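You operate a simulated robot arm through the tools that you are given. There is no shell and no other tool.

You run a simulated robot arm. Do the job below in one go: nothing can be reset, and whatever is moved stays where it is left.

JOB
Put one of the relay boxes from the top of the red table on the grey cover there. Take the white block from the top of the red table and leave it in the red tray. Take the yellow weight from the top of the yellow table and put it on the name plate there. Stack the silver resistor marked "10" from the top of the orange table on top of the silver resistor labelled "22". Put the green tape roll on the clear pane. Open the top drawer of the desk, put the yellow marker in the inside of the top drawer of the desk, then shut the drawer. Open the beige drawer. Any order will do. Set down upright: relay box, yellow weight, yellow marker.

It is judged by the outcome, as a careful person would: the job done as asked, and still so three seconds after it is handed in. It fails if anything else is knocked over, pushed out of place, dropped, spilled or broken. Lids that push on must go on centred and level and be pressed home; caps that screw on are set level and turned clockwise until they are tight.

ROBOT AND FRAMES
A 7-joint arm with a three-finger gripper on a trunk, on a base that moves. Base frame: it is fixed to the floor where the robot stands at the start and does not move with it; the origin is under the middle of the robot, x ahead of it, y to its left, z up. Units: mm, degrees, N and s.
With the tool pointing down near the work surface it reaches from about 140 to 880 mm from the robot's upright axis, wherever it stands. Its first joint turns from -166.0 to 166.0 degrees. Places, roughly: beige drawer [3600, 300, 700]; clear pane (10x10x1 cm) [-2500, 6800, 700]; green tape roll (7x7x5 cm) [-3000, 6500, 700]; grey cover (10x10x1 cm) [2200, -100, 800]; inside of the top drawer of the desk [-1800, 6900, 600]; name plate [-2000, 750, 750]; red tray (19x21 cm) [-2460, 1420, 860]; relay box [2250, -250, 750]; silver resistor [-4250, -250, 750]; top drawer of the desk [-1800, 6900, 600]; white block [2000, -500, 750]; yellow marker [-1750, 7000, 750]; yellow weight [-2250, 500, 750]. Payload 2.94 kg.
The TCP is the grasp point between the finger pads, 30 mm short of the fingertips. In the tool frame z runs along the fingers and y along their closing line. The gripper opens to 132 mm; its body begins 107 mm behind the TCP.
Orientation is told as [roll, pitch, yaw] about the base's x, y, z axes, in that order, counted from this pose: with the fingers straight down and closing along the base's y, the tool's x points along the base's -x, its y along +y and its z along -z.

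CONTROLS
- The arm moves only by the tool drive_tool. Its argument "series" is text: rows parted by semicolons, each of 7 numbers parted by spaces: the shift along the base's x, y, z in mm, then the turn, a rotation vector about the base's x, y, z in degrees, then the finger opening in mm, from 0 to 132. In form: tx ty tz rx ry rz jaw; .... A call has 1 to 20 rows; each row shifts and turns the commanded pose from where the row before left it. Each row takes 0.2 s and may step no farther than 50 mm and 8.6 degrees from the row before; otherwise, or with a gripper value out of range, the whole call is refused. A pose out of reach is approached as far as the arm can. The call stops where the force on the tool passes 40 N (or 10 N more than at its start, if that is more) or the arm is blocked; 0.2 s more then pass. Each finger travels about 37.4 mm/s and halts on what it meets, pressing with about 24 N; the grip force reading is that of the motor and also rises with nothing between the fingers. The clock runs only during rows and for 0.2 s after the last one: add rows that do not move to give the fingers time. The reply holds the time, the measured pose of the TCP, the force on the tool along the base axes, the opening and the grip force, in the units named above and with some noise, with the torque about the TCP (base axes, N m) and any sound that the robot's microphone picked up.
- Cameras (640 x 400 px; columns grow to the right, rows downward): "scene" is now at [59.3, 190.3, 1760.4]; the picture's right is [-0.00, -1.00, 0.00], its down [-0.60, 0.00, -0.80] and it looks along [0.80, -0.00, -0.60] (base axes); focal length 272 px, centre (320, 200). "wrist" rides on the gripper at [72, 3, -144] in the tool frame; the picture's right is [-0.04, 1.00, 0.00], its down [-0.88, -0.04, -0.48] and it looks along [-0.48, -0.02, 0.88] (tool axes); focal length 256 px, centre (320, 200). There is no depth. A picture from a camera that has moved, and an enlarged one, comes with that camera's place and axes in the base frame and with its lens.
- snapshot(camera): a new picture of that camera. The clock stands still meanwhile.
- move_column(by): moves the trunk up (or, below 0, down) by that many mm; the arm and the scene camera ride with it, the base frame stays. It gives what a move gives, with no picture.
- drive_base(legs): drives the robot by 1 to 6 legs, each [ahead, left, turn to the left] in mm, mm and degrees, along the robot's own axes; the way and the turn of a leg run together, so that a leg with both is an arc; at most 1500 mm and 180 degrees a leg. The arm and the cameras ride along, it lands a little off, and it stops where it bumps. It gives what a move gives.
- head_to(pan, tilt): turns the head with the scene camera to pan (to the left, within 143 degrees either way) and tilt (down, from -29 to 69), counted from straight ahead of the robot. It gives what a move gives.
- inspect(camera, box): a new picture of the part [left, top, right, bottom] of that camera's present view, enlarged. The clock stands still meanwhile.
- close_job(): hands the job in; it is judged then, once.

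Places have to be worked out from the pictures, the camera data and where the tool is seen. Open the gripper and draw the arm clear of the work before you hand the job in, unless the task says otherwise.

The tools are called after ">>>" as name(argument=value, ...) on one line, values as JSON. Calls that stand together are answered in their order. drive_tool: Moves the arm, as the interface text tells. Its arguments: {"type":"object","properties":{"series":{"type":"string"}},"required":["series"]} The other tools are called the same way: move_column (by) moves the trunk up or down; drive_base (legs) drives the base; head_to (pan, tilt) turns the head that bears the scene camera; snapshot (camera) takes a picture; inspect (camera, box) takes an enlarged picture of a part of a camera's view; close_job () hands the job in.

At the start:

```text
clock: 0.0
ee_pos: [573.4, 129.5, 1136.5]
ee_rot: [-0.1, 0.1, 0.0]
ft_force: [-0.3, 0.8, -0.5]
moment: [-0.02, -0.01, 0.0]
opening: 132.0
grasp_force: 0.1
trunk travel left (down, up): [-250.0, 290.0]
robot x, y, heading: [-3.2, 1.0, -0.0]
head pan, tilt (commanded): [0.0, 37.1]
```

scene: 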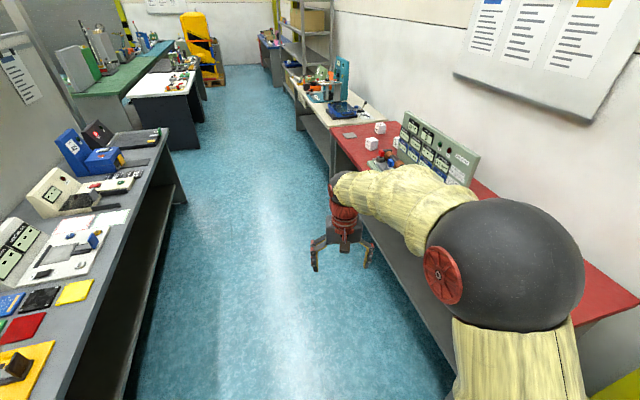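
wrist: 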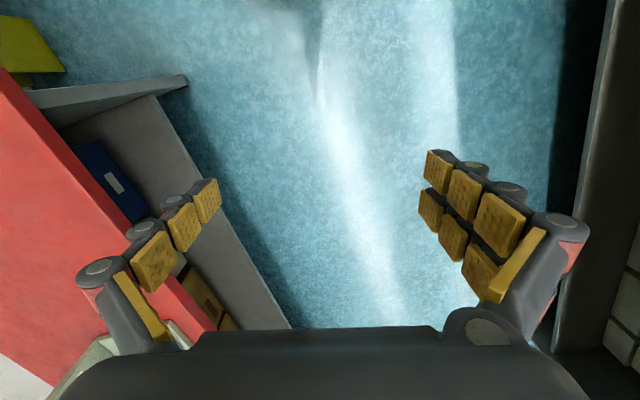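

I start by looking around to learn the layout: the red table lies ahead on the right, another bench on the left. I turn the head to see more before moving.

>>> head_to(pan=0, tilt=20)

>>> snapshot(camera="scene")

>>> head_to(pan=90, tilt=30)

>>> snapshot(camera="scene")

>>> head_to(pan=140, tilt=25)

>>> snapshot(camera="scene")

>>> head_to(pan=-140, tilt=25)

>>> snapshot(camera="scene")

```text
clock: 0.8
ee_pos: [573.0, 129.6, 1136.6]
ee_rot: [0.0, 0.0, 0.0]
ft_force: [-1.1, -0.1, -0.8]
moment: [0.03, -0.01, 0.01]
opening: 132.1
grasp_force: 0.1
trunk travel left (down, up): [-250.0, 290.0]
robot x, y, heading: [0.4, 2.2, -0.1]
head pan, tilt (commanded): [0.0, 20.0]
```

```text
taken
camera scene: at [65.6, 190.4, 1787.4], right [0.0, -1.0, 0.0], down [-0.34, 0.0, -0.94], along [0.94, 0.0, -0.34], focal length 272 px, centre (320, 200)
```

scene: 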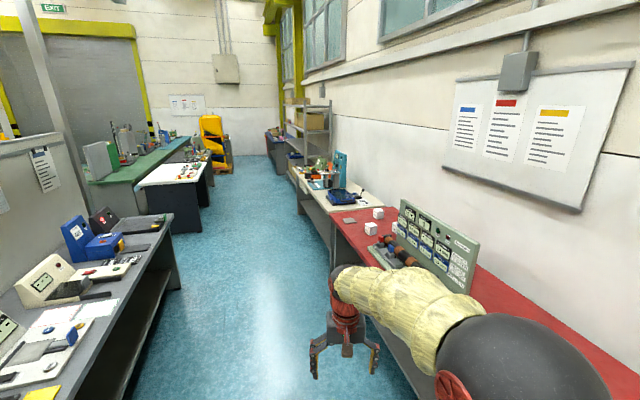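

```text
clock: 2.5
ee_pos: [573.0, 129.1, 1137.1]
ee_rot: [0.0, 0.0, 0.0]
ft_force: [0.5, 0.0, 0.3]
moment: [-0.03, -0.03, -0.01]
opening: 132.1
grasp_force: 0.0
trunk travel left (down, up): [-250.0, 290.0]
robot x, y, heading: [1.9, 2.2, -0.1]
head pan, tilt (commanded): [90.0, 30.0]
```

```text
taken
camera scene: at [-27.5, 280.8, 1771.4], right [1.0, 0.0, 0.0], down [0.0, -0.5, -0.87], along [0.0, 0.87, -0.5], focal length 272 px, centre (320, 200)
```

scene: 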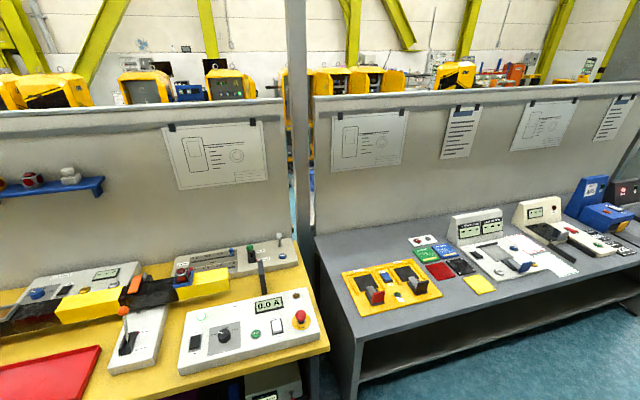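

```text
clock: 3.6
ee_pos: [573.8, 128.9, 1135.8]
ee_rot: [-0.1, 0.0, -0.1]
ft_force: [0.2, 0.0, -0.6]
moment: [-0.02, -0.03, 0.0]
opening: 132.0
grasp_force: 0.0
trunk travel left (down, up): [-250.0, 290.0]
robot x, y, heading: [2.2, 3.0, 0.1]
head pan, tilt (commanded): [140.0, 25.0]
```

```text
taken
camera scene: at [-98.1, 249.7, 1779.4], right [0.64, 0.77, 0.0], down [0.32, -0.27, -0.91], along [-0.69, 0.58, -0.42], focal length 272 px, centre (320, 200)
```

scene: 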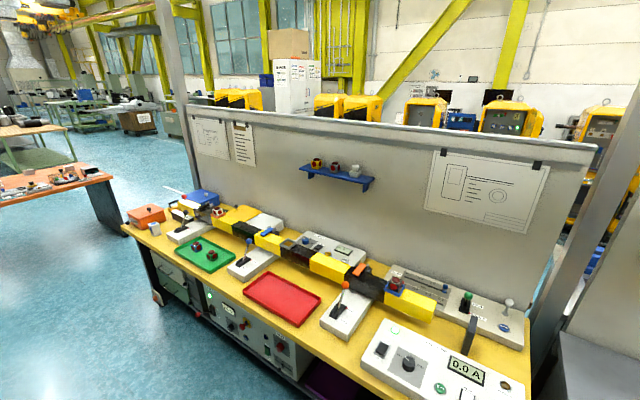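

```text
clock: 7.5
ee_pos: [574.2, 128.5, 1136.4]
ee_rot: [0.0, 0.1, 0.0]
ft_force: [-0.5, -0.5, 0.1]
moment: [-0.01, 0.01, 0.0]
opening: 132.1
grasp_force: 0.1
trunk travel left (down, up): [-250.0, 290.0]
robot x, y, heading: [-1.0, -2.5, 0.1]
head pan, tilt (commanded): [-140.0, 25.0]
```

```text
taken
camera scene: at [-98.1, 131.1, 1779.4], right [-0.64, 0.77, 0.0], down [0.32, 0.27, -0.91], along [-0.69, -0.58, -0.42], focal length 272 px, centre (320, 200)
```

scene: 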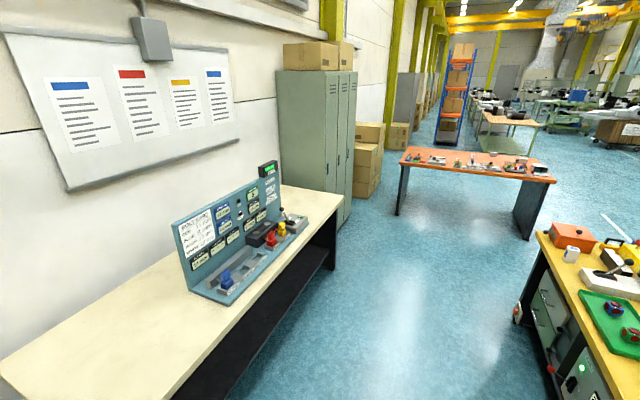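

The red table is ahead, beige one beyond it; the yellow and orange tables are behind. I zoom in on the red and beige tables for detail.

>>> head_to(pan=0, tilt=25)

>>> inspect(camera="scene", box=[260, 80, 480, 218])

>>> head_to(pan=-60, tilt=45)

>>> snapshot(camera="scene")

>>> head_to(pan=143, tilt=30)

>>> inspect(camera="scene", box=[60, 100, 300, 250])

>>> inspect(camera="scene", box=[0, 0, 320, 200])

```text
clock: 9.7
ee_pos: [572.7, 128.7, 1135.8]
ee_rot: [-0.1, 0.0, 0.0]
ft_force: [0.9, 0.1, -0.3]
moment: [-0.02, -0.01, -0.03]
opening: 132.0
grasp_force: 0.1
trunk travel left (down, up): [-250.0, 290.0]
robot x, y, heading: [-1.6, -3.7, -0.1]
head pan, tilt (commanded): [0.0, 25.0]
```

```text
2.90 times, centred on (370, 149) of scene
camera zoom: at [64.6, 190.3, 1779.4], right [0.0, -1.0, 0.0], down [-0.42, 0.0, -0.91], along [0.91, 0.0, -0.42], focal length 787 px, centre (175, 348)
```

zoom: 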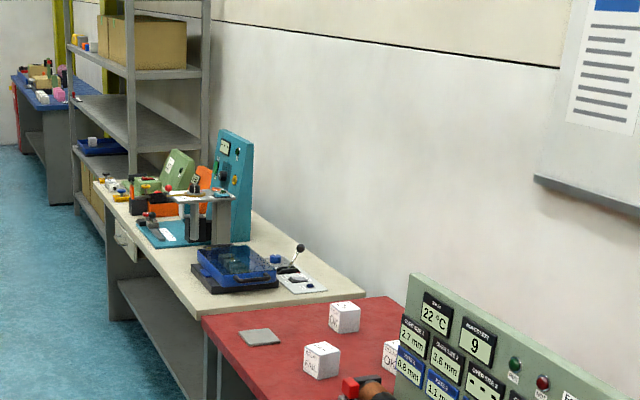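

```text
clock: 11.0
ee_pos: [573.6, 129.3, 1137.2]
ee_rot: [0.0, 0.0, 0.0]
ft_force: [-0.5, 0.2, 0.0]
moment: [-0.01, -0.03, -0.03]
opening: 132.2
grasp_force: 0.1
trunk travel left (down, up): [-250.0, 290.0]
robot x, y, heading: [-3.1, -0.1, -0.0]
head pan, tilt (commanded): [-60.0, 45.0]
```

```text
taken
camera scene: at [13.2, 120.0, 1748.8], right [-0.87, -0.5, 0.0], down [-0.35, 0.61, -0.71], along [0.35, -0.61, -0.71], focal length 272 px, centre (320, 200)
```

scene: 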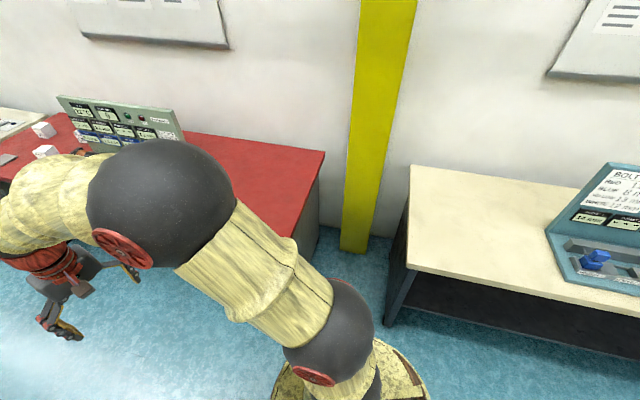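

```text
clock: 14.0
ee_pos: [573.2, 130.1, 1136.0]
ee_rot: [0.0, 0.0, -0.1]
ft_force: [-0.2, -0.4, -0.4]
moment: [-0.02, 0.01, 0.02]
opening: 132.2
grasp_force: 0.0
trunk travel left (down, up): [-250.0, 290.0]
robot x, y, heading: [-1.4, -1.2, -0.4]
head pan, tilt (commanded): [143.0, 30.0]
```

```text
2.67 times, centred on (180, 175) of scene
camera zoom: at [-99.8, 244.8, 1771.4], right [0.6, 0.8, 0.0], down [0.4, -0.3, -0.87], along [-0.69, 0.52, -0.5], focal length 724 px, centre (693, 267)
```

zoom: 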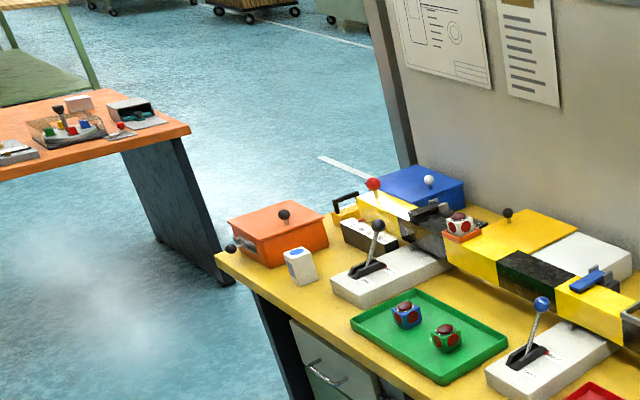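

```text
2.00 times, centred on (160, 100) of scene
camera zoom: at [-99.8, 244.8, 1771.4], right [0.6, 0.8, 0.0], down [0.4, -0.3, -0.87], along [-0.69, 0.52, -0.5], focal length 543 px, centre (640, 400)
```

zoom: 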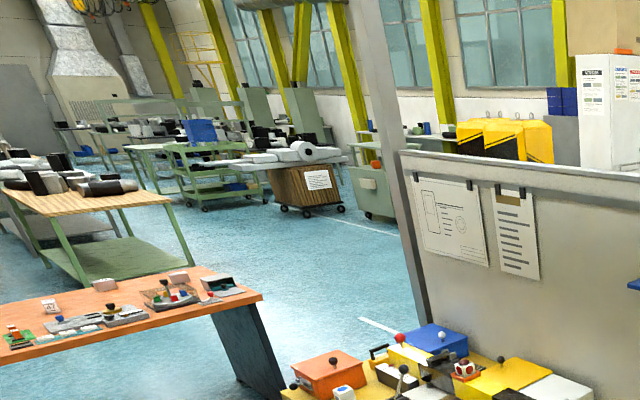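

The tables run about 13° off the base axes: red table front edge passes near (2519,96) and heads back toward (453,-330). I drive up the aisle toward (1980,420), heading about 12°, and look again.

>>> drive_base(legs=[[0, 0, 12], [1000, 0, 0], [1000, 0, 0]])

>>> head_to(pan=-80, tilt=40)

>>> snapshot(camera="scene")

>>> head_to(pan=-25, tilt=35)

>>> snapshot(camera="scene")

```text
clock: 24.6
ee_pos: [2443.7, 726.6, 1136.1]
ee_rot: [0.0, 0.1, 13.9]
ft_force: [0.5, 0.0, 0.6]
moment: [0.0, 0.01, 0.0]
opening: 131.9
grasp_force: 0.0
trunk travel left (down, up): [-250.0, 290.0]
robot x, y, heading: [1914.2, 463.6, 14.0]
head pan, tilt (commanded): [143.0, 30.0]
```

```text
clock: 27.8
ee_pos: [2442.7, 726.4, 1137.1]
ee_rot: [0.0, 0.0, 13.9]
ft_force: [1.0, 0.5, 0.6]
moment: [0.02, -0.01, 0.0]
opening: 131.8
grasp_force: 0.0
trunk travel left (down, up): [-250.0, 290.0]
robot x, y, heading: [1918.2, 462.8, 13.9]
head pan, tilt (commanded): [-80.0, 40.0]
```

```text
taken
camera scene: at [1879.4, 563.7, 1756.1], right [-0.91, -0.41, 0.0], down [-0.26, 0.59, -0.77], along [0.31, -0.7, -0.64], focal length 272 px, centre (320, 200)
```

scene: 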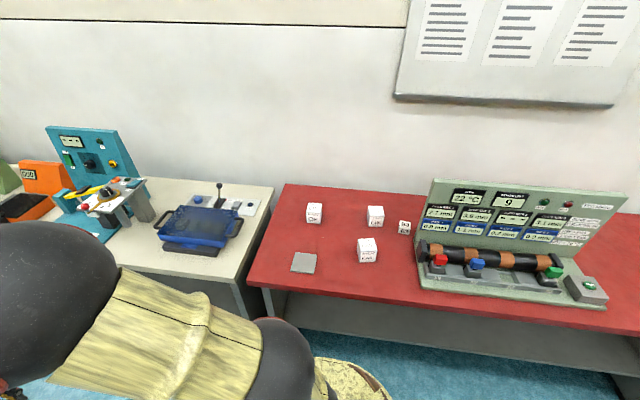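

```text
clock: 29.0
ee_pos: [2443.1, 726.9, 1135.6]
ee_rot: [0.0, 0.0, 14.0]
ft_force: [-0.6, -0.3, 0.1]
moment: [-0.02, 0.03, 0.02]
opening: 132.1
grasp_force: 0.0
trunk travel left (down, up): [-250.0, 290.0]
robot x, y, heading: [1914.7, 462.6, 13.7]
head pan, tilt (commanded): [-25.0, 35.0]
```

```text
taken
camera scene: at [1931.4, 624.4, 1763.6], right [-0.19, -0.98, 0.0], down [-0.56, 0.11, -0.82], along [0.8, -0.16, -0.57], focal length 272 px, centre (320, 200)
```

scene: 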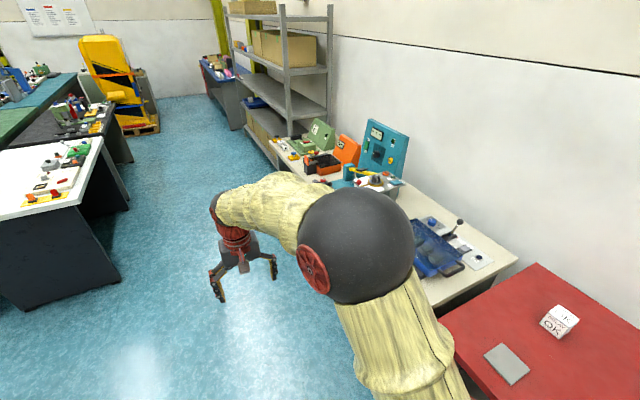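

The boxes and grey cover are on the right end of the red table. I zoom in to read labels and measure.

>>> head_to(pan=-80, tilt=40)

>>> inspect(camera="scene", box=[260, 180, 436, 290])

>>> inspect(camera="scene", box=[140, 170, 300, 270])

```text
clock: 30.3
ee_pos: [2442.5, 726.7, 1136.0]
ee_rot: [0.1, 0.0, 14.0]
ft_force: [-0.5, 0.1, 0.0]
moment: [-0.02, -0.01, 0.0]
opening: 131.9
grasp_force: 0.0
trunk travel left (down, up): [-250.0, 290.0]
robot x, y, heading: [1913.9, 465.0, 13.9]
head pan, tilt (commanded): [-80.0, 40.0]
```

```text
3.64 times, centred on (348, 235) of scene
camera zoom: at [1879.5, 563.7, 1756.1], right [-0.91, -0.41, 0.0], down [-0.26, 0.59, -0.77], along [0.31, -0.7, -0.64], focal length 988 px, centre (218, 73)
```

zoom: 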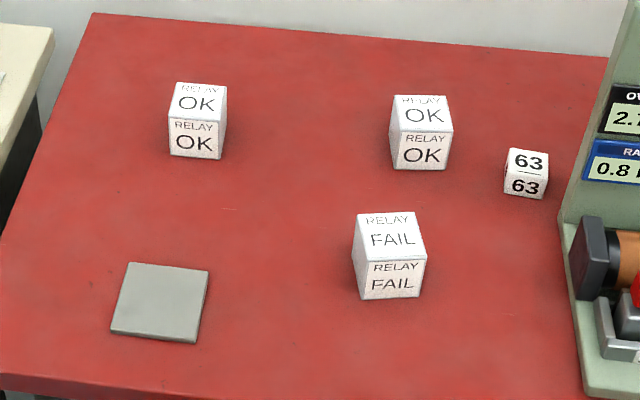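

```text
4.00 times, centred on (220, 220) of scene
camera zoom: at [1879.5, 563.7, 1756.1], right [-0.91, -0.41, 0.0], down [-0.26, 0.59, -0.77], along [0.31, -0.7, -0.64], focal length 1086 px, centre (720, 120)
```

zoom: 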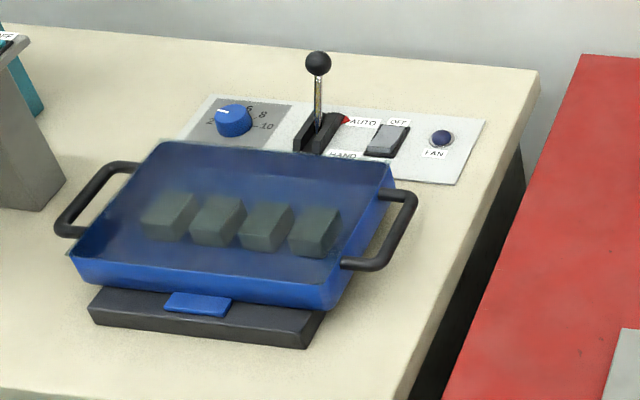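

The white block is the cube marked 63; there are three relay boxes (OK, OK, FAIL). I need to be about 130 mm closer; first I look down at the base to judge clearance.

>>> head_to(pan=-90, tilt=69)

>>> snapshot(camera="scene")

>>> head_to(pan=0, tilt=69)

>>> snapshot(camera="scene")

>>> head_to(pan=-143, tilt=69)

>>> snapshot(camera="scene")

```text
clock: 31.2
ee_pos: [2443.2, 727.2, 1136.5]
ee_rot: [0.0, 0.0, 13.9]
ft_force: [0.1, -0.2, -0.1]
moment: [-0.02, 0.01, 0.02]
opening: 132.1
grasp_force: 0.2
trunk travel left (down, up): [-250.0, 290.0]
robot x, y, heading: [1916.3, 465.2, 13.7]
head pan, tilt (commanded): [-90.0, 68.8]
```

```text
taken
camera scene: at [1858.4, 587.1, 1720.0], right [-0.97, -0.24, 0.0], down [-0.22, 0.9, -0.36], along [0.09, -0.35, -0.93], focal length 272 px, centre (320, 200)
```

scene: 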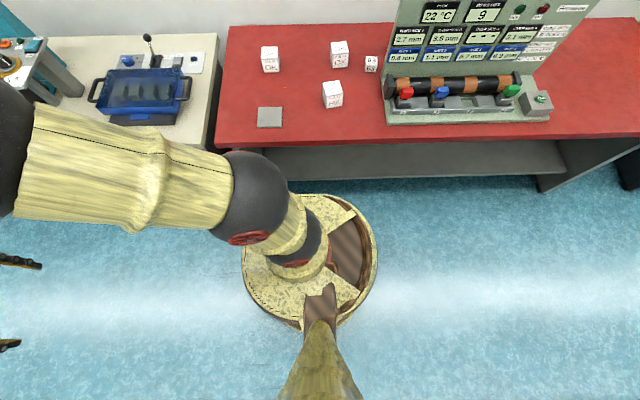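

```text
clock: 32.9
ee_pos: [2443.5, 726.3, 1136.8]
ee_rot: [0.0, 0.0, 13.9]
ft_force: [0.1, -0.6, -0.5]
moment: [-0.04, -0.03, 0.01]
opening: 132.0
grasp_force: 0.0
trunk travel left (down, up): [-250.0, 290.0]
robot x, y, heading: [1915.1, 463.3, 14.1]
head pan, tilt (commanded): [0.0, 68.8]
```

```text
taken
camera scene: at [1899.3, 654.8, 1719.9], right [0.24, -0.97, 0.0], down [-0.91, -0.22, -0.36], along [0.35, 0.09, -0.93], focal length 272 px, centre (320, 200)
```

scene: 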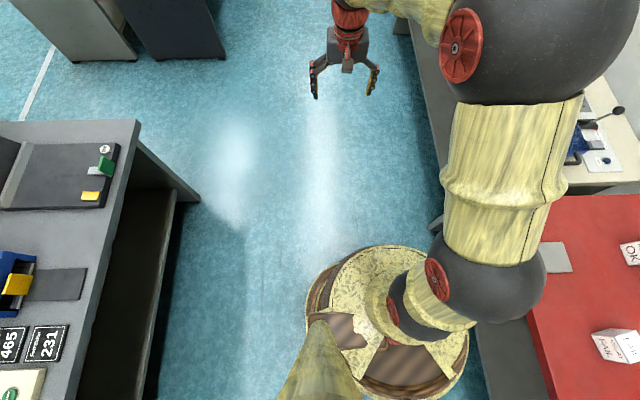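

```text
clock: 35.1
ee_pos: [2443.5, 726.5, 1137.3]
ee_rot: [0.0, 0.1, 13.9]
ft_force: [-0.5, -0.3, 0.5]
moment: [0.02, -0.04, 0.0]
opening: 131.7
grasp_force: 0.1
trunk travel left (down, up): [-250.0, 290.0]
robot x, y, heading: [1916.9, 463.7, 13.9]
head pan, tilt (commanded): [-143.0, 68.8]
```

```text
taken
camera scene: at [1809.7, 598.0, 1719.9], right [-0.78, 0.63, 0.0], down [0.59, 0.72, -0.36], along [-0.23, -0.28, -0.93], focal length 272 px, centre (320, 200)
```

scene: 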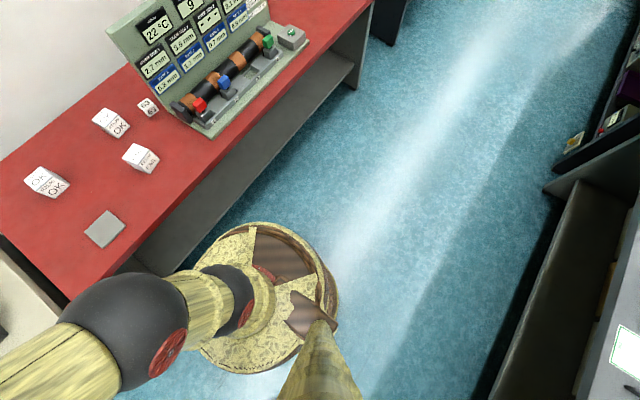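

The base is a round drum of about 210 mm radius, with the axis 473 mm from the red table edge. I slide 140 mm toward the table and look at the clearance again.

>>> drive_base(legs=[[0, -140, 0]])

>>> head_to(pan=-90, tilt=55)

>>> snapshot(camera="scene")

```text
clock: 36.4
ee_pos: [2475.3, 594.9, 1136.4]
ee_rot: [0.0, 0.0, 14.0]
ft_force: [-0.3, 0.0, -0.1]
moment: [0.04, 0.0, 0.0]
opening: 132.0
grasp_force: 0.1
trunk travel left (down, up): [-250.0, 290.0]
robot x, y, heading: [1949.6, 333.0, 13.9]
head pan, tilt (commanded): [-143.0, 68.8]
```

```text
clock: 37.6
ee_pos: [2475.8, 594.7, 1137.3]
ee_rot: [-0.1, -0.1, 14.0]
ft_force: [-0.2, 0.1, -0.5]
moment: [-0.02, 0.01, 0.02]
opening: 132.1
grasp_force: 0.1
trunk travel left (down, up): [-250.0, 290.0]
robot x, y, heading: [1951.0, 329.4, 14.0]
head pan, tilt (commanded): [-90.0, 55.0]
```

```text
taken
camera scene: at [1894.8, 439.0, 1735.4], right [-0.97, -0.24, 0.0], down [-0.2, 0.8, -0.57], along [0.14, -0.56, -0.82], focal length 272 px, centre (320, 200)
```

scene: 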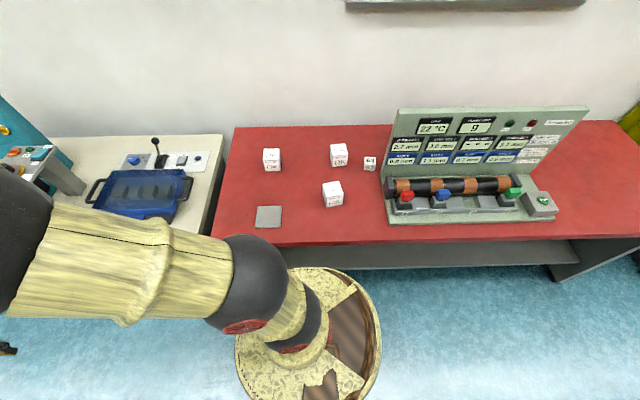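

The base now stands about 335 mm from the table edge. I swing the tool in an 18-step arc to the right at constant height, ending over the table near (2242,-180) with the fingers closing along the table's long direction.

>>> drive_tool(series="20.5 -45.1 0 0 0 -5 132; 16.6 -46.8 0 0 0 -5 132; 12.6 -47.9 0 0 0 -5 132; 8.5 -48.9 0 0 0 -5 132; 4.4 -49.4 0 0 0 -5 132; 0.2 -49.6 0 0 0 -5 132; -4 -49.4 0 0 0 -5 132; -8.2 -48.9 0 0 0 -5 132; -12.2 -48.1 0 0 0 -5 132; -16.2 -46.8 0 0 0 -5 132; -20.2 -45.3 0 0 0 -5 132; -23.8 -43.5 0 0 0 -5 132; -27.5 -41.3 0 0 0 -5 132; -30.9 -38.8 0 0 0 -5 132; -33.9 -36.1 0 0 0 -5 132; -37 -33.1 0 0 0 -5 132; -39.5 -29.9 0 0 0 -5 132; -42 -26.5 0 0 0 -5 132")

>>> snapshot(camera="wrist")

>>> snapshot(camera="scene")

```text
clock: 41.4
ee_pos: [2241.8, -181.9, 1136.1]
ee_rot: [0.0, 0.1, -76.1]
ft_force: [-0.3, 0.0, -0.3]
moment: [0.04, -0.01, 0.02]
opening: 132.0
grasp_force: 0.0
trunk travel left (down, up): [-250.0, 290.0]
robot x, y, heading: [1949.4, 330.2, 13.9]
head pan, tilt (commanded): [-90.0, 55.0]
```

```text
taken
camera wrist: at [2226.8, -110.2, 1281.4], right [0.98, 0.2, 0.0], down [0.17, -0.86, 0.48], along [0.09, -0.47, -0.88], focal length 256 px, centre (320, 200)
```

wrist: 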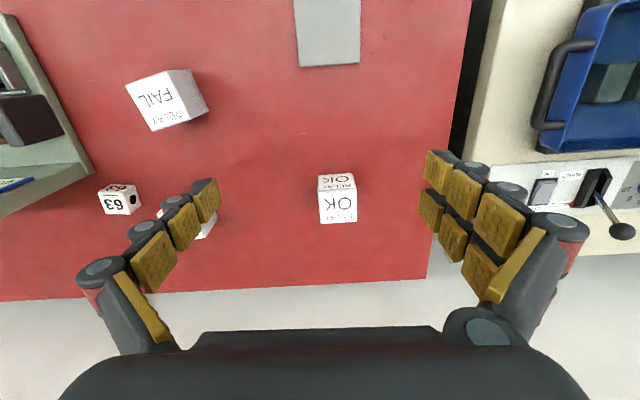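

```text
taken
camera scene: at [1894.3, 438.1, 1735.4], right [-0.97, -0.24, 0.0], down [-0.2, 0.8, -0.57], along [0.14, -0.56, -0.82], focal length 272 px, centre (320, 200)
```

scene: 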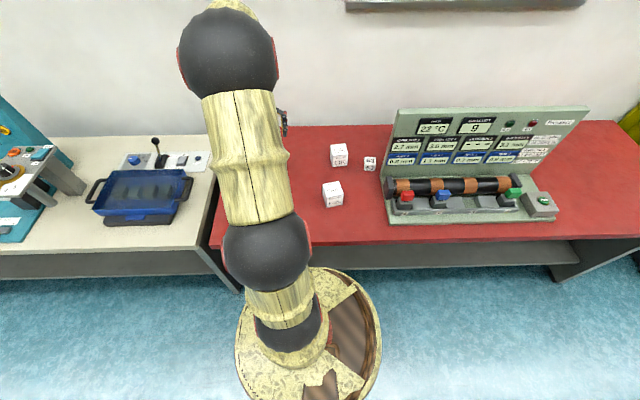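

The OK box is visible near the centre, free on all sides. I zoom in on it to get its edges, then I'll take a second view from lower down to triangulate.

>>> inspect(camera="wrist", box=[280, 140, 400, 240])

>>> drive_tool(series="25 -45 -40 0 0 0 132; 25 -45 -40 0 0 0 132; 15 -35 -35 0 0 0 132; 0 0 0 0 0 0 132")

>>> snapshot(camera="wrist")

```text
4.00 times, centred on (340, 190) of wrist
camera zoom: at [2226.8, -110.2, 1281.4], right [0.98, 0.2, 0.0], down [0.17, -0.86, 0.48], along [0.09, -0.47, -0.88], focal length 1024 px, centre (240, 240)
```

zoom: 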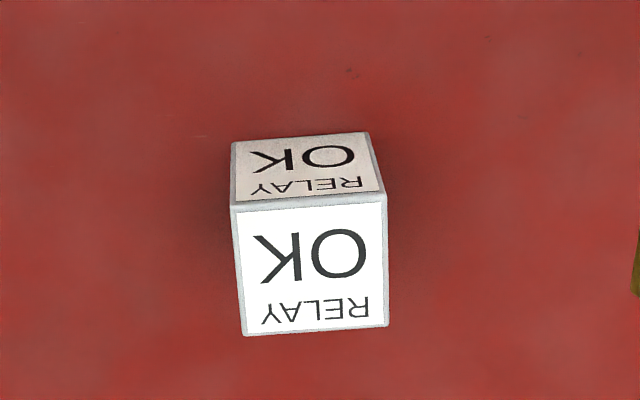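

```text
refused: row 1 steps farther than a row can; nothing moved
```

```text
taken
camera wrist: at [2226.8, -110.2, 1281.4], right [0.98, 0.2, 0.0], down [0.17, -0.86, 0.48], along [0.09, -0.47, -0.88], focal length 256 px, centre (320, 200)
```

wrist: 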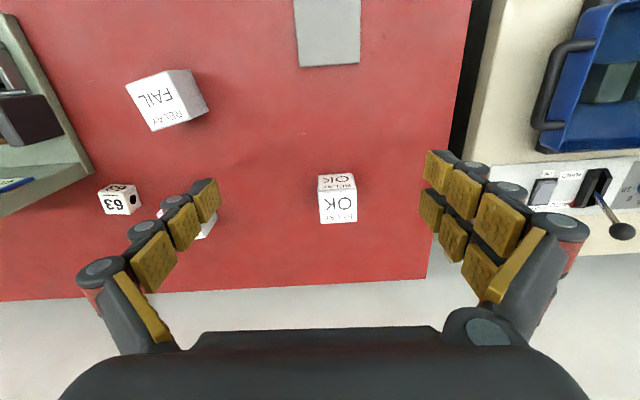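

I keep steps under 50 mm and move down toward a hover above the OK box (estimated centre about (2310,-348), cube about 75 mm, yaw about 16.5°).

>>> drive_tool(series="11.3 -27.7 -29.3 0 0 0.5 132; 11.3 -27.7 -29.3 0 0 0.5 132; 11.3 -27.7 -29.3 0 0 0.4 132; 11.3 -27.7 -29.3 0 0 0.4 132; 11.3 -27.7 -29.3 0 0 0.4 132; 11.3 -27.7 -29.3 0 0 0.4 132; 0 0 0 0 0 0 132")

>>> snapshot(camera="wrist")

>>> inspect(camera="wrist", box=[240, 60, 440, 200])

```text
clock: 43.0
ee_pos: [2311.4, -345.8, 958.0]
ee_rot: [0.0, 0.1, -73.5]
ft_force: [0.1, -0.6, -0.3]
moment: [0.01, 0.05, 0.01]
opening: 131.8
grasp_force: 0.1
trunk travel left (down, up): [-250.0, 290.0]
robot x, y, heading: [1952.3, 332.4, 14.2]
head pan, tilt (commanded): [-90.0, 55.0]
```

```text
taken
camera wrist: at [2293.6, -275.4, 1102.1], right [0.97, 0.24, 0.0], down [0.21, -0.85, 0.48], along [0.12, -0.46, -0.88], focal length 256 px, centre (320, 200)
```

wrist: 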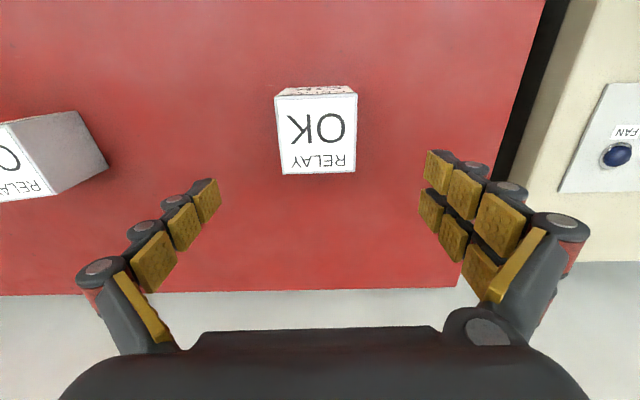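

```text
2.86 times, centred on (340, 130) of wrist
camera zoom: at [2293.6, -275.4, 1102.1], right [0.97, 0.24, 0.0], down [0.21, -0.85, 0.48], along [0.12, -0.46, -0.88], focal length 731 px, centre (263, 400)
```

zoom: 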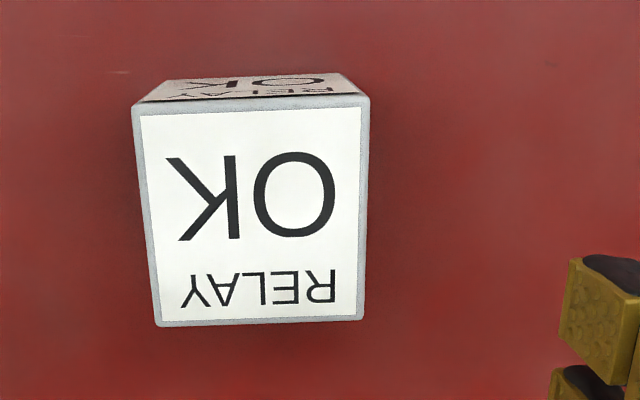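

Triangulating the two views gives the box top at z≈876, side ≈70 mm, table top ≈806, centre ≈(2306,-334). I align and descend to grasp height 848.

>>> drive_tool(series="-5.2 11.9 0 0 0 0 132; 0 0 -40 0 0 0 132; 0 0 -40 0 0 0 132; 0 0 -30 0 0 0 132; 0 0 0 0 0 0 132")

>>> snapshot(camera="wrist")

```text
clock: 44.2
ee_pos: [2308.3, -334.7, 848.9]
ee_rot: [0.0, -0.1, -73.4]
ft_force: [1.2, -0.4, 0.5]
moment: [0.01, -0.02, 0.01]
opening: 132.1
grasp_force: 0.0
trunk travel left (down, up): [-250.0, 290.0]
robot x, y, heading: [1951.2, 330.6, 13.8]
head pan, tilt (commanded): [-90.0, 55.0]
```

```text
taken
camera wrist: at [2292.2, -263.0, 993.1], right [0.97, 0.24, 0.0], down [0.21, -0.85, 0.48], along [0.12, -0.46, -0.88], focal length 256 px, centre (320, 200)
```

wrist: 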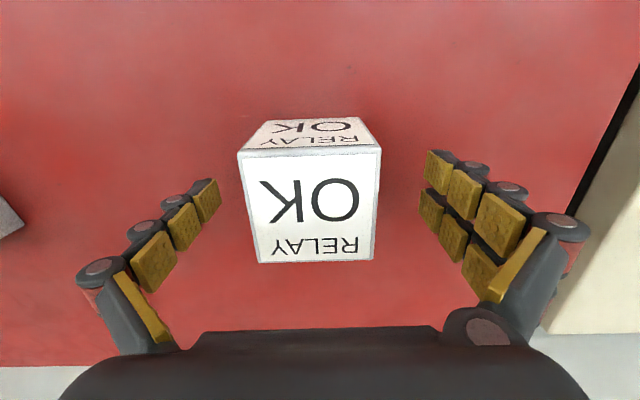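

The fingers straddle the box symmetrically, so I close the gripper and wait for it to settle.

>>> drive_tool(series="0 0 0 0 0 0 50; 0 0 0 0 0 0 50; 0 0 0 0 0 0 50; 0 0 0 0 0 0 50; 0 0 0 0 0 0 50; 0 0 0 0 0 0 50; 0 0 0 0 0 0 50; 0 0 0 0 0 0 50; 0 0 0 0 0 0 50; 0 0 0 0 0 0 50")

>>> snapshot(camera="wrist")

```text
clock: 46.4
ee_pos: [2308.5, -333.9, 848.3]
ee_rot: [-0.1, 0.0, -73.4]
ft_force: [-1.2, 0.2, 2.9]
moment: [0.05, 0.03, 0.01]
opening: 69.6
grasp_force: 24.5
trunk travel left (down, up): [-250.0, 290.0]
robot x, y, heading: [1952.6, 328.3, 13.9]
head pan, tilt (commanded): [-90.0, 55.0]
```

```text
taken
camera wrist: at [2292.0, -262.9, 993.5], right [0.97, 0.24, 0.0], down [0.21, -0.85, 0.48], along [0.12, -0.46, -0.88], focal length 256 px, centre (320, 200)
```

wrist: 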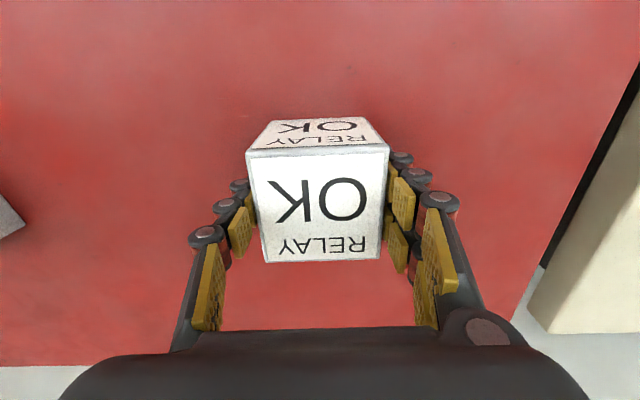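

The box is held at 69.6 mm opening. I lift it straight up and carry it so that the wrist camera looks straight down on the grey cover.

>>> drive_tool(series="0 0 20 0 0 0 50; 0 0 45 0 0 0 50; 0 0 45 0 0 0 50; 0 0 42 0 0 0 50; -11.6 40.6 0 0 0 0 50; -11.6 40.6 0 0 0 0 50; -11.6 40.6 0 0 0 0 50; -11.6 40.6 0 0 0 0 50; -11.6 40.6 0 0 0 0 50; 0 0 0 0 0 0 50; 0 0 0 0 0 0 50")

>>> snapshot(camera="wrist")

>>> inspect(camera="wrist", box=[240, 0, 440, 125])

```text
clock: 48.8
ee_pos: [2247.5, -133.9, 1005.3]
ee_rot: [0.1, 0.0, -73.4]
ft_force: [0.0, -0.6, -2.4]
moment: [0.04, 0.01, 0.0]
opening: 69.1
grasp_force: 24.1
trunk travel left (down, up): [-250.0, 290.0]
robot x, y, heading: [1950.0, 335.2, 14.1]
head pan, tilt (commanded): [-90.0, 55.0]
```

```text
taken
camera wrist: at [2229.9, -62.5, 1149.7], right [0.97, 0.24, 0.0], down [0.21, -0.85, 0.48], along [0.12, -0.46, -0.88], focal length 256 px, centre (320, 200)
```

wrist: 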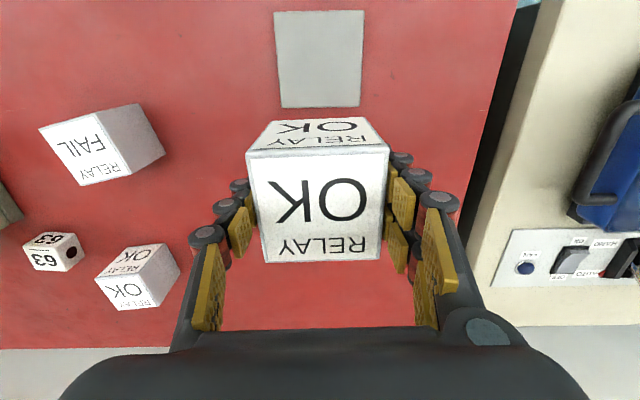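

```text
3.20 times, centred on (340, 62) of wrist
camera zoom: at [2229.9, -62.5, 1149.7], right [0.97, 0.24, 0.0], down [0.21, -0.85, 0.48], along [0.12, -0.46, -0.88], focal length 819 px, centre (256, 640)
```

zoom: 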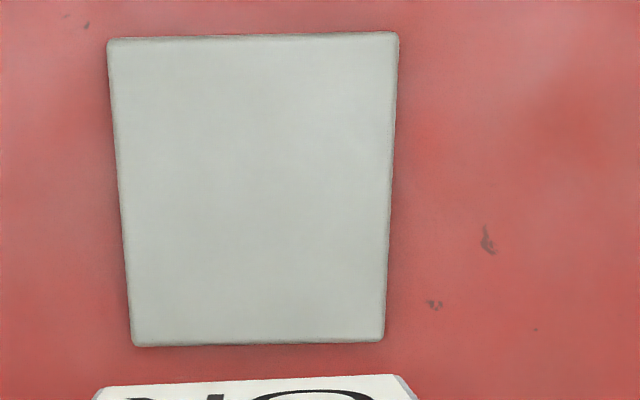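

The cover's centre works out at about (2231,-67). I centre the box above it, trim yaw by -1.3°, and descend to just above contact.

>>> drive_tool(series="-8.4 33.7 0 0 0 -0.7 50; -8.3 33.6 0 0 0 -0.6 50; 0 0 -45 0 0 0 50; 0 0 -45 0 0 0 50; 0 0 -35 0 0 0 50; 0 0 -15 0 0 0 50; 0 0 0 0 0 0 50; 0 0 0 0 0 0 50")

>>> snapshot(camera="wrist")

>>> snapshot(camera="scene")

```text
clock: 50.6
ee_pos: [2232.0, -65.0, 864.3]
ee_rot: [0.0, 0.0, -74.7]
ft_force: [-0.3, 0.6, -2.4]
moment: [0.0, -0.02, 0.0]
opening: 69.3
grasp_force: 24.0
trunk travel left (down, up): [-250.0, 290.0]
robot x, y, heading: [1949.7, 333.6, 13.7]
head pan, tilt (commanded): [-90.0, 55.0]
```

```text
taken
camera wrist: at [2216.0, 6.9, 1008.9], right [0.98, 0.22, 0.0], down [0.2, -0.86, 0.48], along [0.11, -0.46, -0.88], focal length 256 px, centre (320, 200)
```

wrist: 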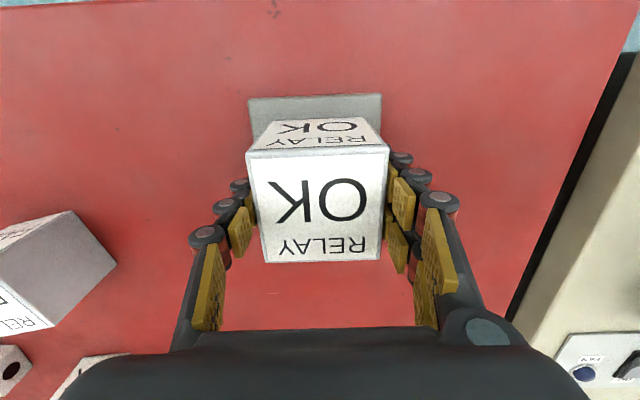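

```text
taken
camera scene: at [1894.8, 438.5, 1735.4], right [-0.97, -0.24, 0.0], down [-0.2, 0.8, -0.57], along [0.14, -0.56, -0.82], focal length 272 px, centre (320, 200)
```

scene: 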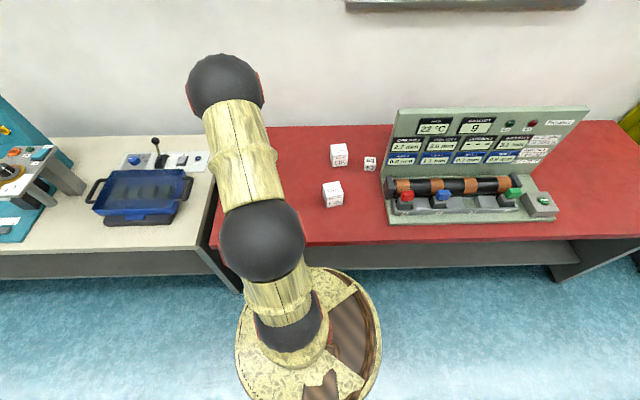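

The box is centred over the cover with some margin all round. I lower it in small steps and watch the force.

>>> drive_tool(series="0 0 -2 0 0 0 50; 0 0 -1.5 0 0 0 50; 0 0 -1 0 0 0 50; 0 0 0 0 0 0 50")

```text
clock: 51.6
ee_pos: [2232.2, -64.7, 857.8]
ee_rot: [0.0, 0.1, -74.8]
ft_force: [-0.9, 0.4, 1.6]
moment: [0.01, 0.04, -0.02]
opening: 69.8
grasp_force: 23.9
trunk travel left (down, up): [-250.0, 290.0]
robot x, y, heading: [1951.3, 332.0, 13.7]
head pan, tilt (commanded): [-90.0, 55.0]
```

The force swung from -2.4 to +1.6 N, so the box is touching the cover. I ease 0.5 mm more and open the gripper, then rise straight up.

>>> drive_tool(series="0 0 -0.5 0 0 0 68; 0 0 0 0 0 0 75; 0 0 0 0 0 0 85; 0 0 0 0 0 0 100; 0 0 0 0 0 0 120; 0 0 0 0 0 0 132; 0 0 0 0 0 0 132; 0 0 0 0 0 0 132; 0 0 20 0 0 0 132; 0 0 40 0 0 0 132; 0 0 45 0 0 0 132; 0 0 45 0 0 0 132; 0 0 0 0 0 0 132")

>>> snapshot(camera="wrist")

```text
clock: 54.4
ee_pos: [2231.7, -62.7, 1006.2]
ee_rot: [0.0, 0.0, -74.7]
ft_force: [0.4, -0.7, -0.5]
moment: [-0.03, -0.02, 0.01]
opening: 131.9
grasp_force: 0.0
trunk travel left (down, up): [-250.0, 290.0]
robot x, y, heading: [1950.5, 336.6, 13.9]
head pan, tilt (commanded): [-90.0, 55.0]
```

```text
taken
camera wrist: at [2215.4, 7.4, 1150.9], right [0.98, 0.22, 0.0], down [0.2, -0.86, 0.48], along [0.11, -0.46, -0.88], focal length 256 px, centre (320, 200)
```

wrist: 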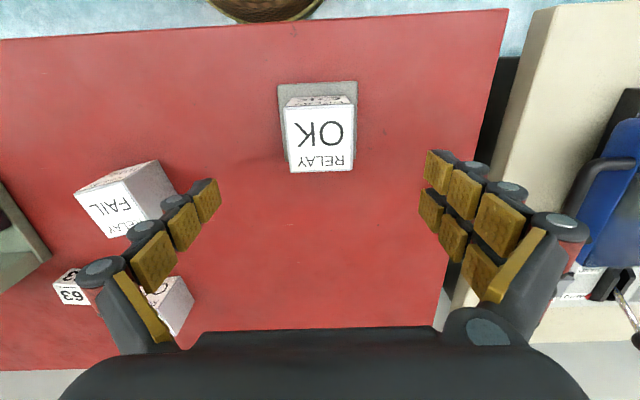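

The relay box sits upright and centred on the cover. Next is the beige drawer: I raise the arm and swing it back to the front before driving.

>>> drive_tool(series="13 -22.5 32.5 0 0 0 132; 13 -22.5 32.5 0 0 0 132; 13 -22.5 32.5 0 0 0 132; 13 -22.5 32.5 0 0 0 132")

>>> drive_tool(series="39.5 29.9 0 0 0 5 132; 37 33.1 0 0 0 5 132; 33.9 36.1 0 0 0 5 132; 30.9 38.8 0 0 0 5 132; 27.5 41.3 0 0 0 5 132; 23.8 43.5 0 0 0 5 132; 20.2 45.3 0 0 0 5 132; 16.2 46.8 0 0 0 5 132; 12.2 48.1 0 0 0 5 132; 8.2 48.9 0 0 0 5 132; 4 49.4 0 0 0 5 132; -0.2 49.6 0 0 0 5 132; -4.4 49.4 0 0 0 5 132; -8.5 48.9 0 0 0 5 132; -12.6 47.9 0 0 0 5 132; -16.6 46.8 0 0 0 5 132; -20.5 45.1 0 0 0 5 132")

>>> head_to(pan=-15, tilt=30)

>>> snapshot(camera="scene")

```text
clock: 55.4
ee_pos: [2278.3, -155.5, 1138.4]
ee_rot: [-0.1, 0.1, -74.6]
ft_force: [0.4, -0.2, 0.3]
moment: [0.0, 0.0, 0.05]
opening: 132.1
grasp_force: 0.1
trunk travel left (down, up): [-250.0, 290.0]
robot x, y, heading: [1949.5, 334.4, 14.0]
head pan, tilt (commanded): [-90.0, 55.0]
```

```text
clock: 59.0
ee_pos: [2474.5, 589.8, 1137.6]
ee_rot: [0.0, 0.0, 10.3]
ft_force: [0.2, 0.4, 0.0]
moment: [0.0, -0.03, -0.01]
opening: 132.0
grasp_force: 0.0
trunk travel left (down, up): [-250.0, 290.0]
robot x, y, heading: [1952.3, 332.0, 13.9]
head pan, tilt (commanded): [-90.0, 55.0]
```

```text
clock: 60.5
ee_pos: [2473.8, 589.0, 1137.4]
ee_rot: [0.1, 0.0, 10.2]
ft_force: [-0.5, -0.4, 0.4]
moment: [0.0, 0.01, 0.05]
opening: 131.9
grasp_force: 0.1
trunk travel left (down, up): [-250.0, 290.0]
robot x, y, heading: [1950.8, 330.7, 14.0]
head pan, tilt (commanded): [-15.0, 30.0]
```

```text
taken
camera scene: at [1967.9, 507.3, 1771.4], right [-0.02, -1.0, 0.0], down [-0.5, 0.01, -0.87], along [0.87, -0.02, -0.5], focal length 272 px, centre (320, 200)
```

scene: 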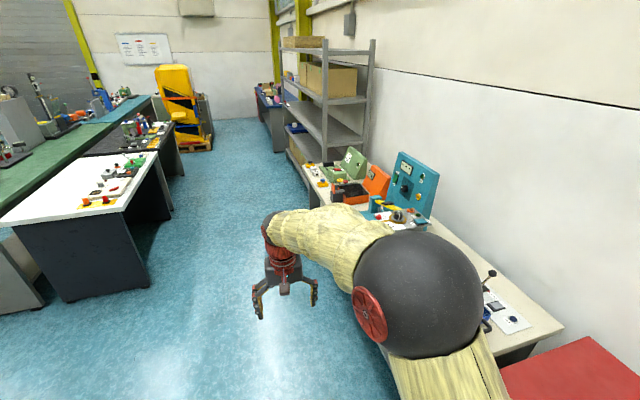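

The beige drawer should be near (3650,430) under the front of the beige table. I shift away from the tables and drive up to a spot where I can see its front.

>>> drive_base(legs=[[0, 350, 0], [1400, 0, 0]])

>>> head_to(pan=-70, tilt=45)

>>> snapshot(camera="scene")

```text
clock: 69.6
ee_pos: [3779.4, 1311.8, 1137.8]
ee_rot: [0.0, 0.0, 11.6]
ft_force: [-0.1, 0.7, -0.4]
moment: [-0.04, 0.03, -0.03]
opening: 132.0
grasp_force: 0.1
trunk travel left (down, up): [-250.0, 290.0]
robot x, y, heading: [3265.7, 1042.2, 15.1]
head pan, tilt (commanded): [-15.0, 30.0]
```

```text
clock: 70.8
ee_pos: [3781.3, 1312.0, 1138.5]
ee_rot: [0.0, -0.1, 11.6]
ft_force: [0.0, -0.2, -0.7]
moment: [-0.01, -0.01, 0.01]
opening: 132.1
grasp_force: 0.0
trunk travel left (down, up): [-250.0, 290.0]
robot x, y, heading: [3265.8, 1040.6, 15.4]
head pan, tilt (commanded): [-70.0, 45.0]
```

```text
taken
camera scene: at [3233.0, 1150.2, 1748.8], right [-0.81, -0.58, 0.0], down [-0.41, 0.58, -0.71], along [0.41, -0.58, -0.71], focal length 272 px, centre (320, 200)
```

scene: 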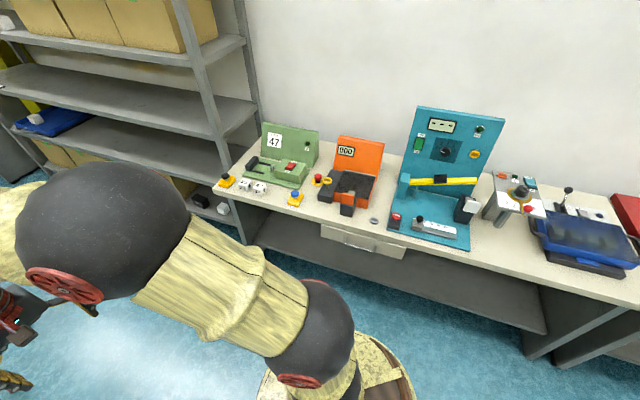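

The drawer front with a handle shows under the table edge around pixel (360,240). I zoom in on it.

>>> inspect(camera="scene", box=[290, 200, 450, 300])

>>> head_to(pan=-60, tilt=69)

>>> snapshot(camera="scene")

```text
4.00 times, centred on (370, 250) of scene
camera zoom: at [3233.0, 1150.2, 1748.8], right [-0.81, -0.58, 0.0], down [-0.41, 0.58, -0.71], along [0.41, -0.58, -0.71], focal length 1086 px, centre (120, 0)
```

zoom: 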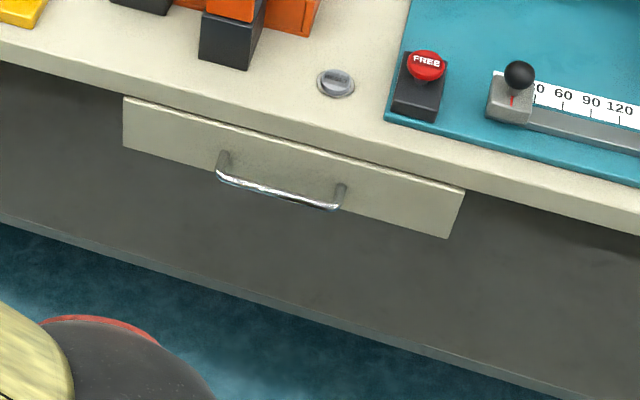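

```text
clock: 71.7
ee_pos: [3780.0, 1311.1, 1137.0]
ee_rot: [0.1, 0.1, 11.6]
ft_force: [0.3, 0.1, 0.6]
moment: [0.01, -0.01, 0.02]
opening: 132.1
grasp_force: 0.1
trunk travel left (down, up): [-250.0, 290.0]
robot x, y, heading: [3258.0, 1044.1, 15.2]
head pan, tilt (commanded): [-60.0, 68.8]
```

```text
taken
camera scene: at [3225.7, 1177.1, 1720.0], right [-0.7, -0.71, 0.0], down [-0.66, 0.65, -0.36], along [0.26, -0.26, -0.93], focal length 272 px, centre (320, 200)
```

scene: 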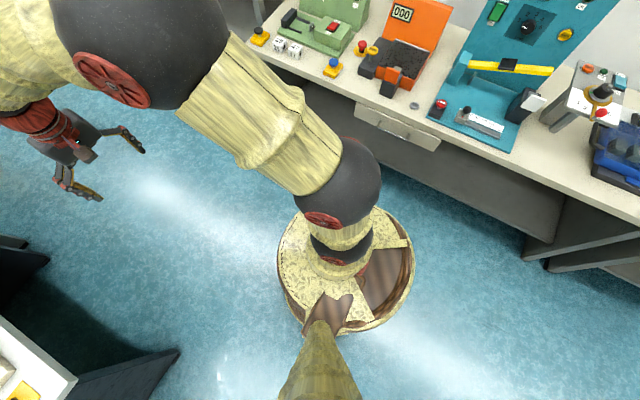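

The drawer has a horizontal bar handle, about at (3500,455,~715). I back the base off 160 mm for pulling room, then swing the tool round to face the table, still pointing down and high.

>>> drive_base(legs=[[0, 160, 0]])

>>> drive_tool(series="-40.3 -20.7 0 0 0 1.2 132; -40.3 -20.7 0 0 0 1.2 132; -40.3 -20.7 0 0 0 1.2 132; 19.3 -43 0 0 0 0 100; 14.8 -44.7 0 0 0 0 100; 9.9 -46.1 0 0 0 0 100; 5.1 -46.8 0 0 0 0 100; 0.2 -47.1 0 0 0 0 100; -4.8 -46.8 0 0 0 0 100; -9.6 -46.1 0 0 0 0 100; -14.4 -44.9 0 0 0 0 100; -19 -43.1 0 0 0 0 100; -23.4 -40.9 0 0 0 0 100; -27.6 -38.2 0 0 0 0 100; -31.4 -35.1 0 0 0 0 100; -34.9 -31.6 0 0 0 0 100; -38 -27.8 0 0 0 0 100; -40.7 -23.7 0 0 0 0 100; -43 -19.3 0 0 0 0 100; -44.7 -14.8 0 0 0 0 100")

>>> snapshot(camera="wrist")

>>> snapshot(camera="scene")

```text
clock: 73.1
ee_pos: [3735.5, 1470.0, 1137.4]
ee_rot: [0.1, 0.1, 11.9]
ft_force: [-0.7, 0.5, -0.3]
moment: [-0.02, -0.02, 0.01]
opening: 132.3
grasp_force: 0.1
trunk travel left (down, up): [-250.0, 290.0]
robot x, y, heading: [3219.9, 1194.7, 15.9]
head pan, tilt (commanded): [-60.0, 68.8]
```

```text
clock: 77.3
ee_pos: [3332.7, 765.1, 1139.6]
ee_rot: [0.0, 0.0, 15.5]
ft_force: [0.2, -0.7, 0.8]
moment: [-0.03, 0.0, 0.01]
opening: 100.0
grasp_force: 0.2
trunk travel left (down, up): [-250.0, 290.0]
robot x, y, heading: [3220.7, 1195.6, 15.9]
head pan, tilt (commanded): [-60.0, 68.8]
```

```text
taken
camera wrist: at [3264.3, 749.3, 1284.2], right [-0.23, 0.97, 0.0], down [0.86, 0.2, 0.48], along [0.46, 0.11, -0.88], focal length 256 px, centre (320, 200)
```

wrist: 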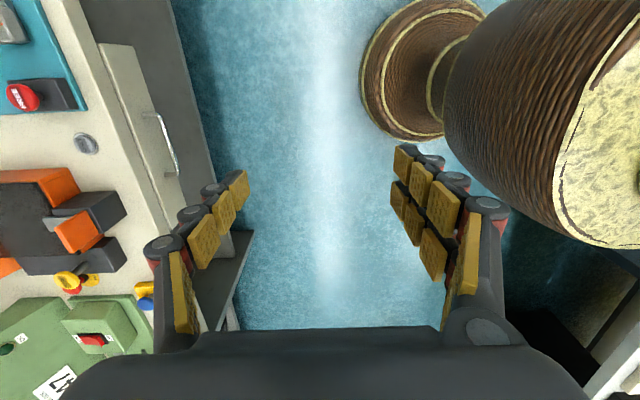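

```text
taken
camera scene: at [3181.2, 1331.4, 1720.0], right [-0.7, -0.72, 0.0], down [-0.67, 0.65, -0.36], along [0.26, -0.25, -0.93], focal length 272 px, centre (320, 200)
```

scene: 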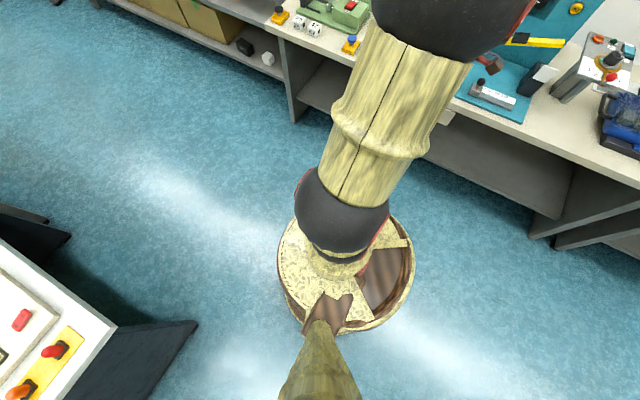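

The wrist view shows the drawer front and bar handle on the left. I zoom in to measure the bar and its stand-off.

>>> inspect(camera="wrist", box=[80, 30, 240, 250])

```text
1.82 times, centred on (160, 140) of wrist
camera zoom: at [3264.3, 749.3, 1284.2], right [-0.23, 0.97, 0.0], down [0.86, 0.2, 0.48], along [0.46, 0.11, -0.88], focal length 465 px, centre (611, 309)
```

zoom: 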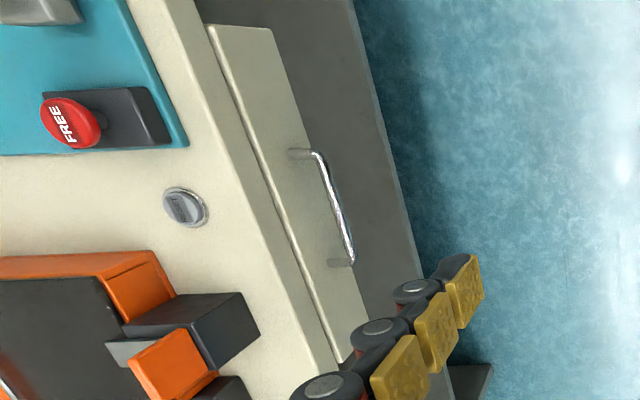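

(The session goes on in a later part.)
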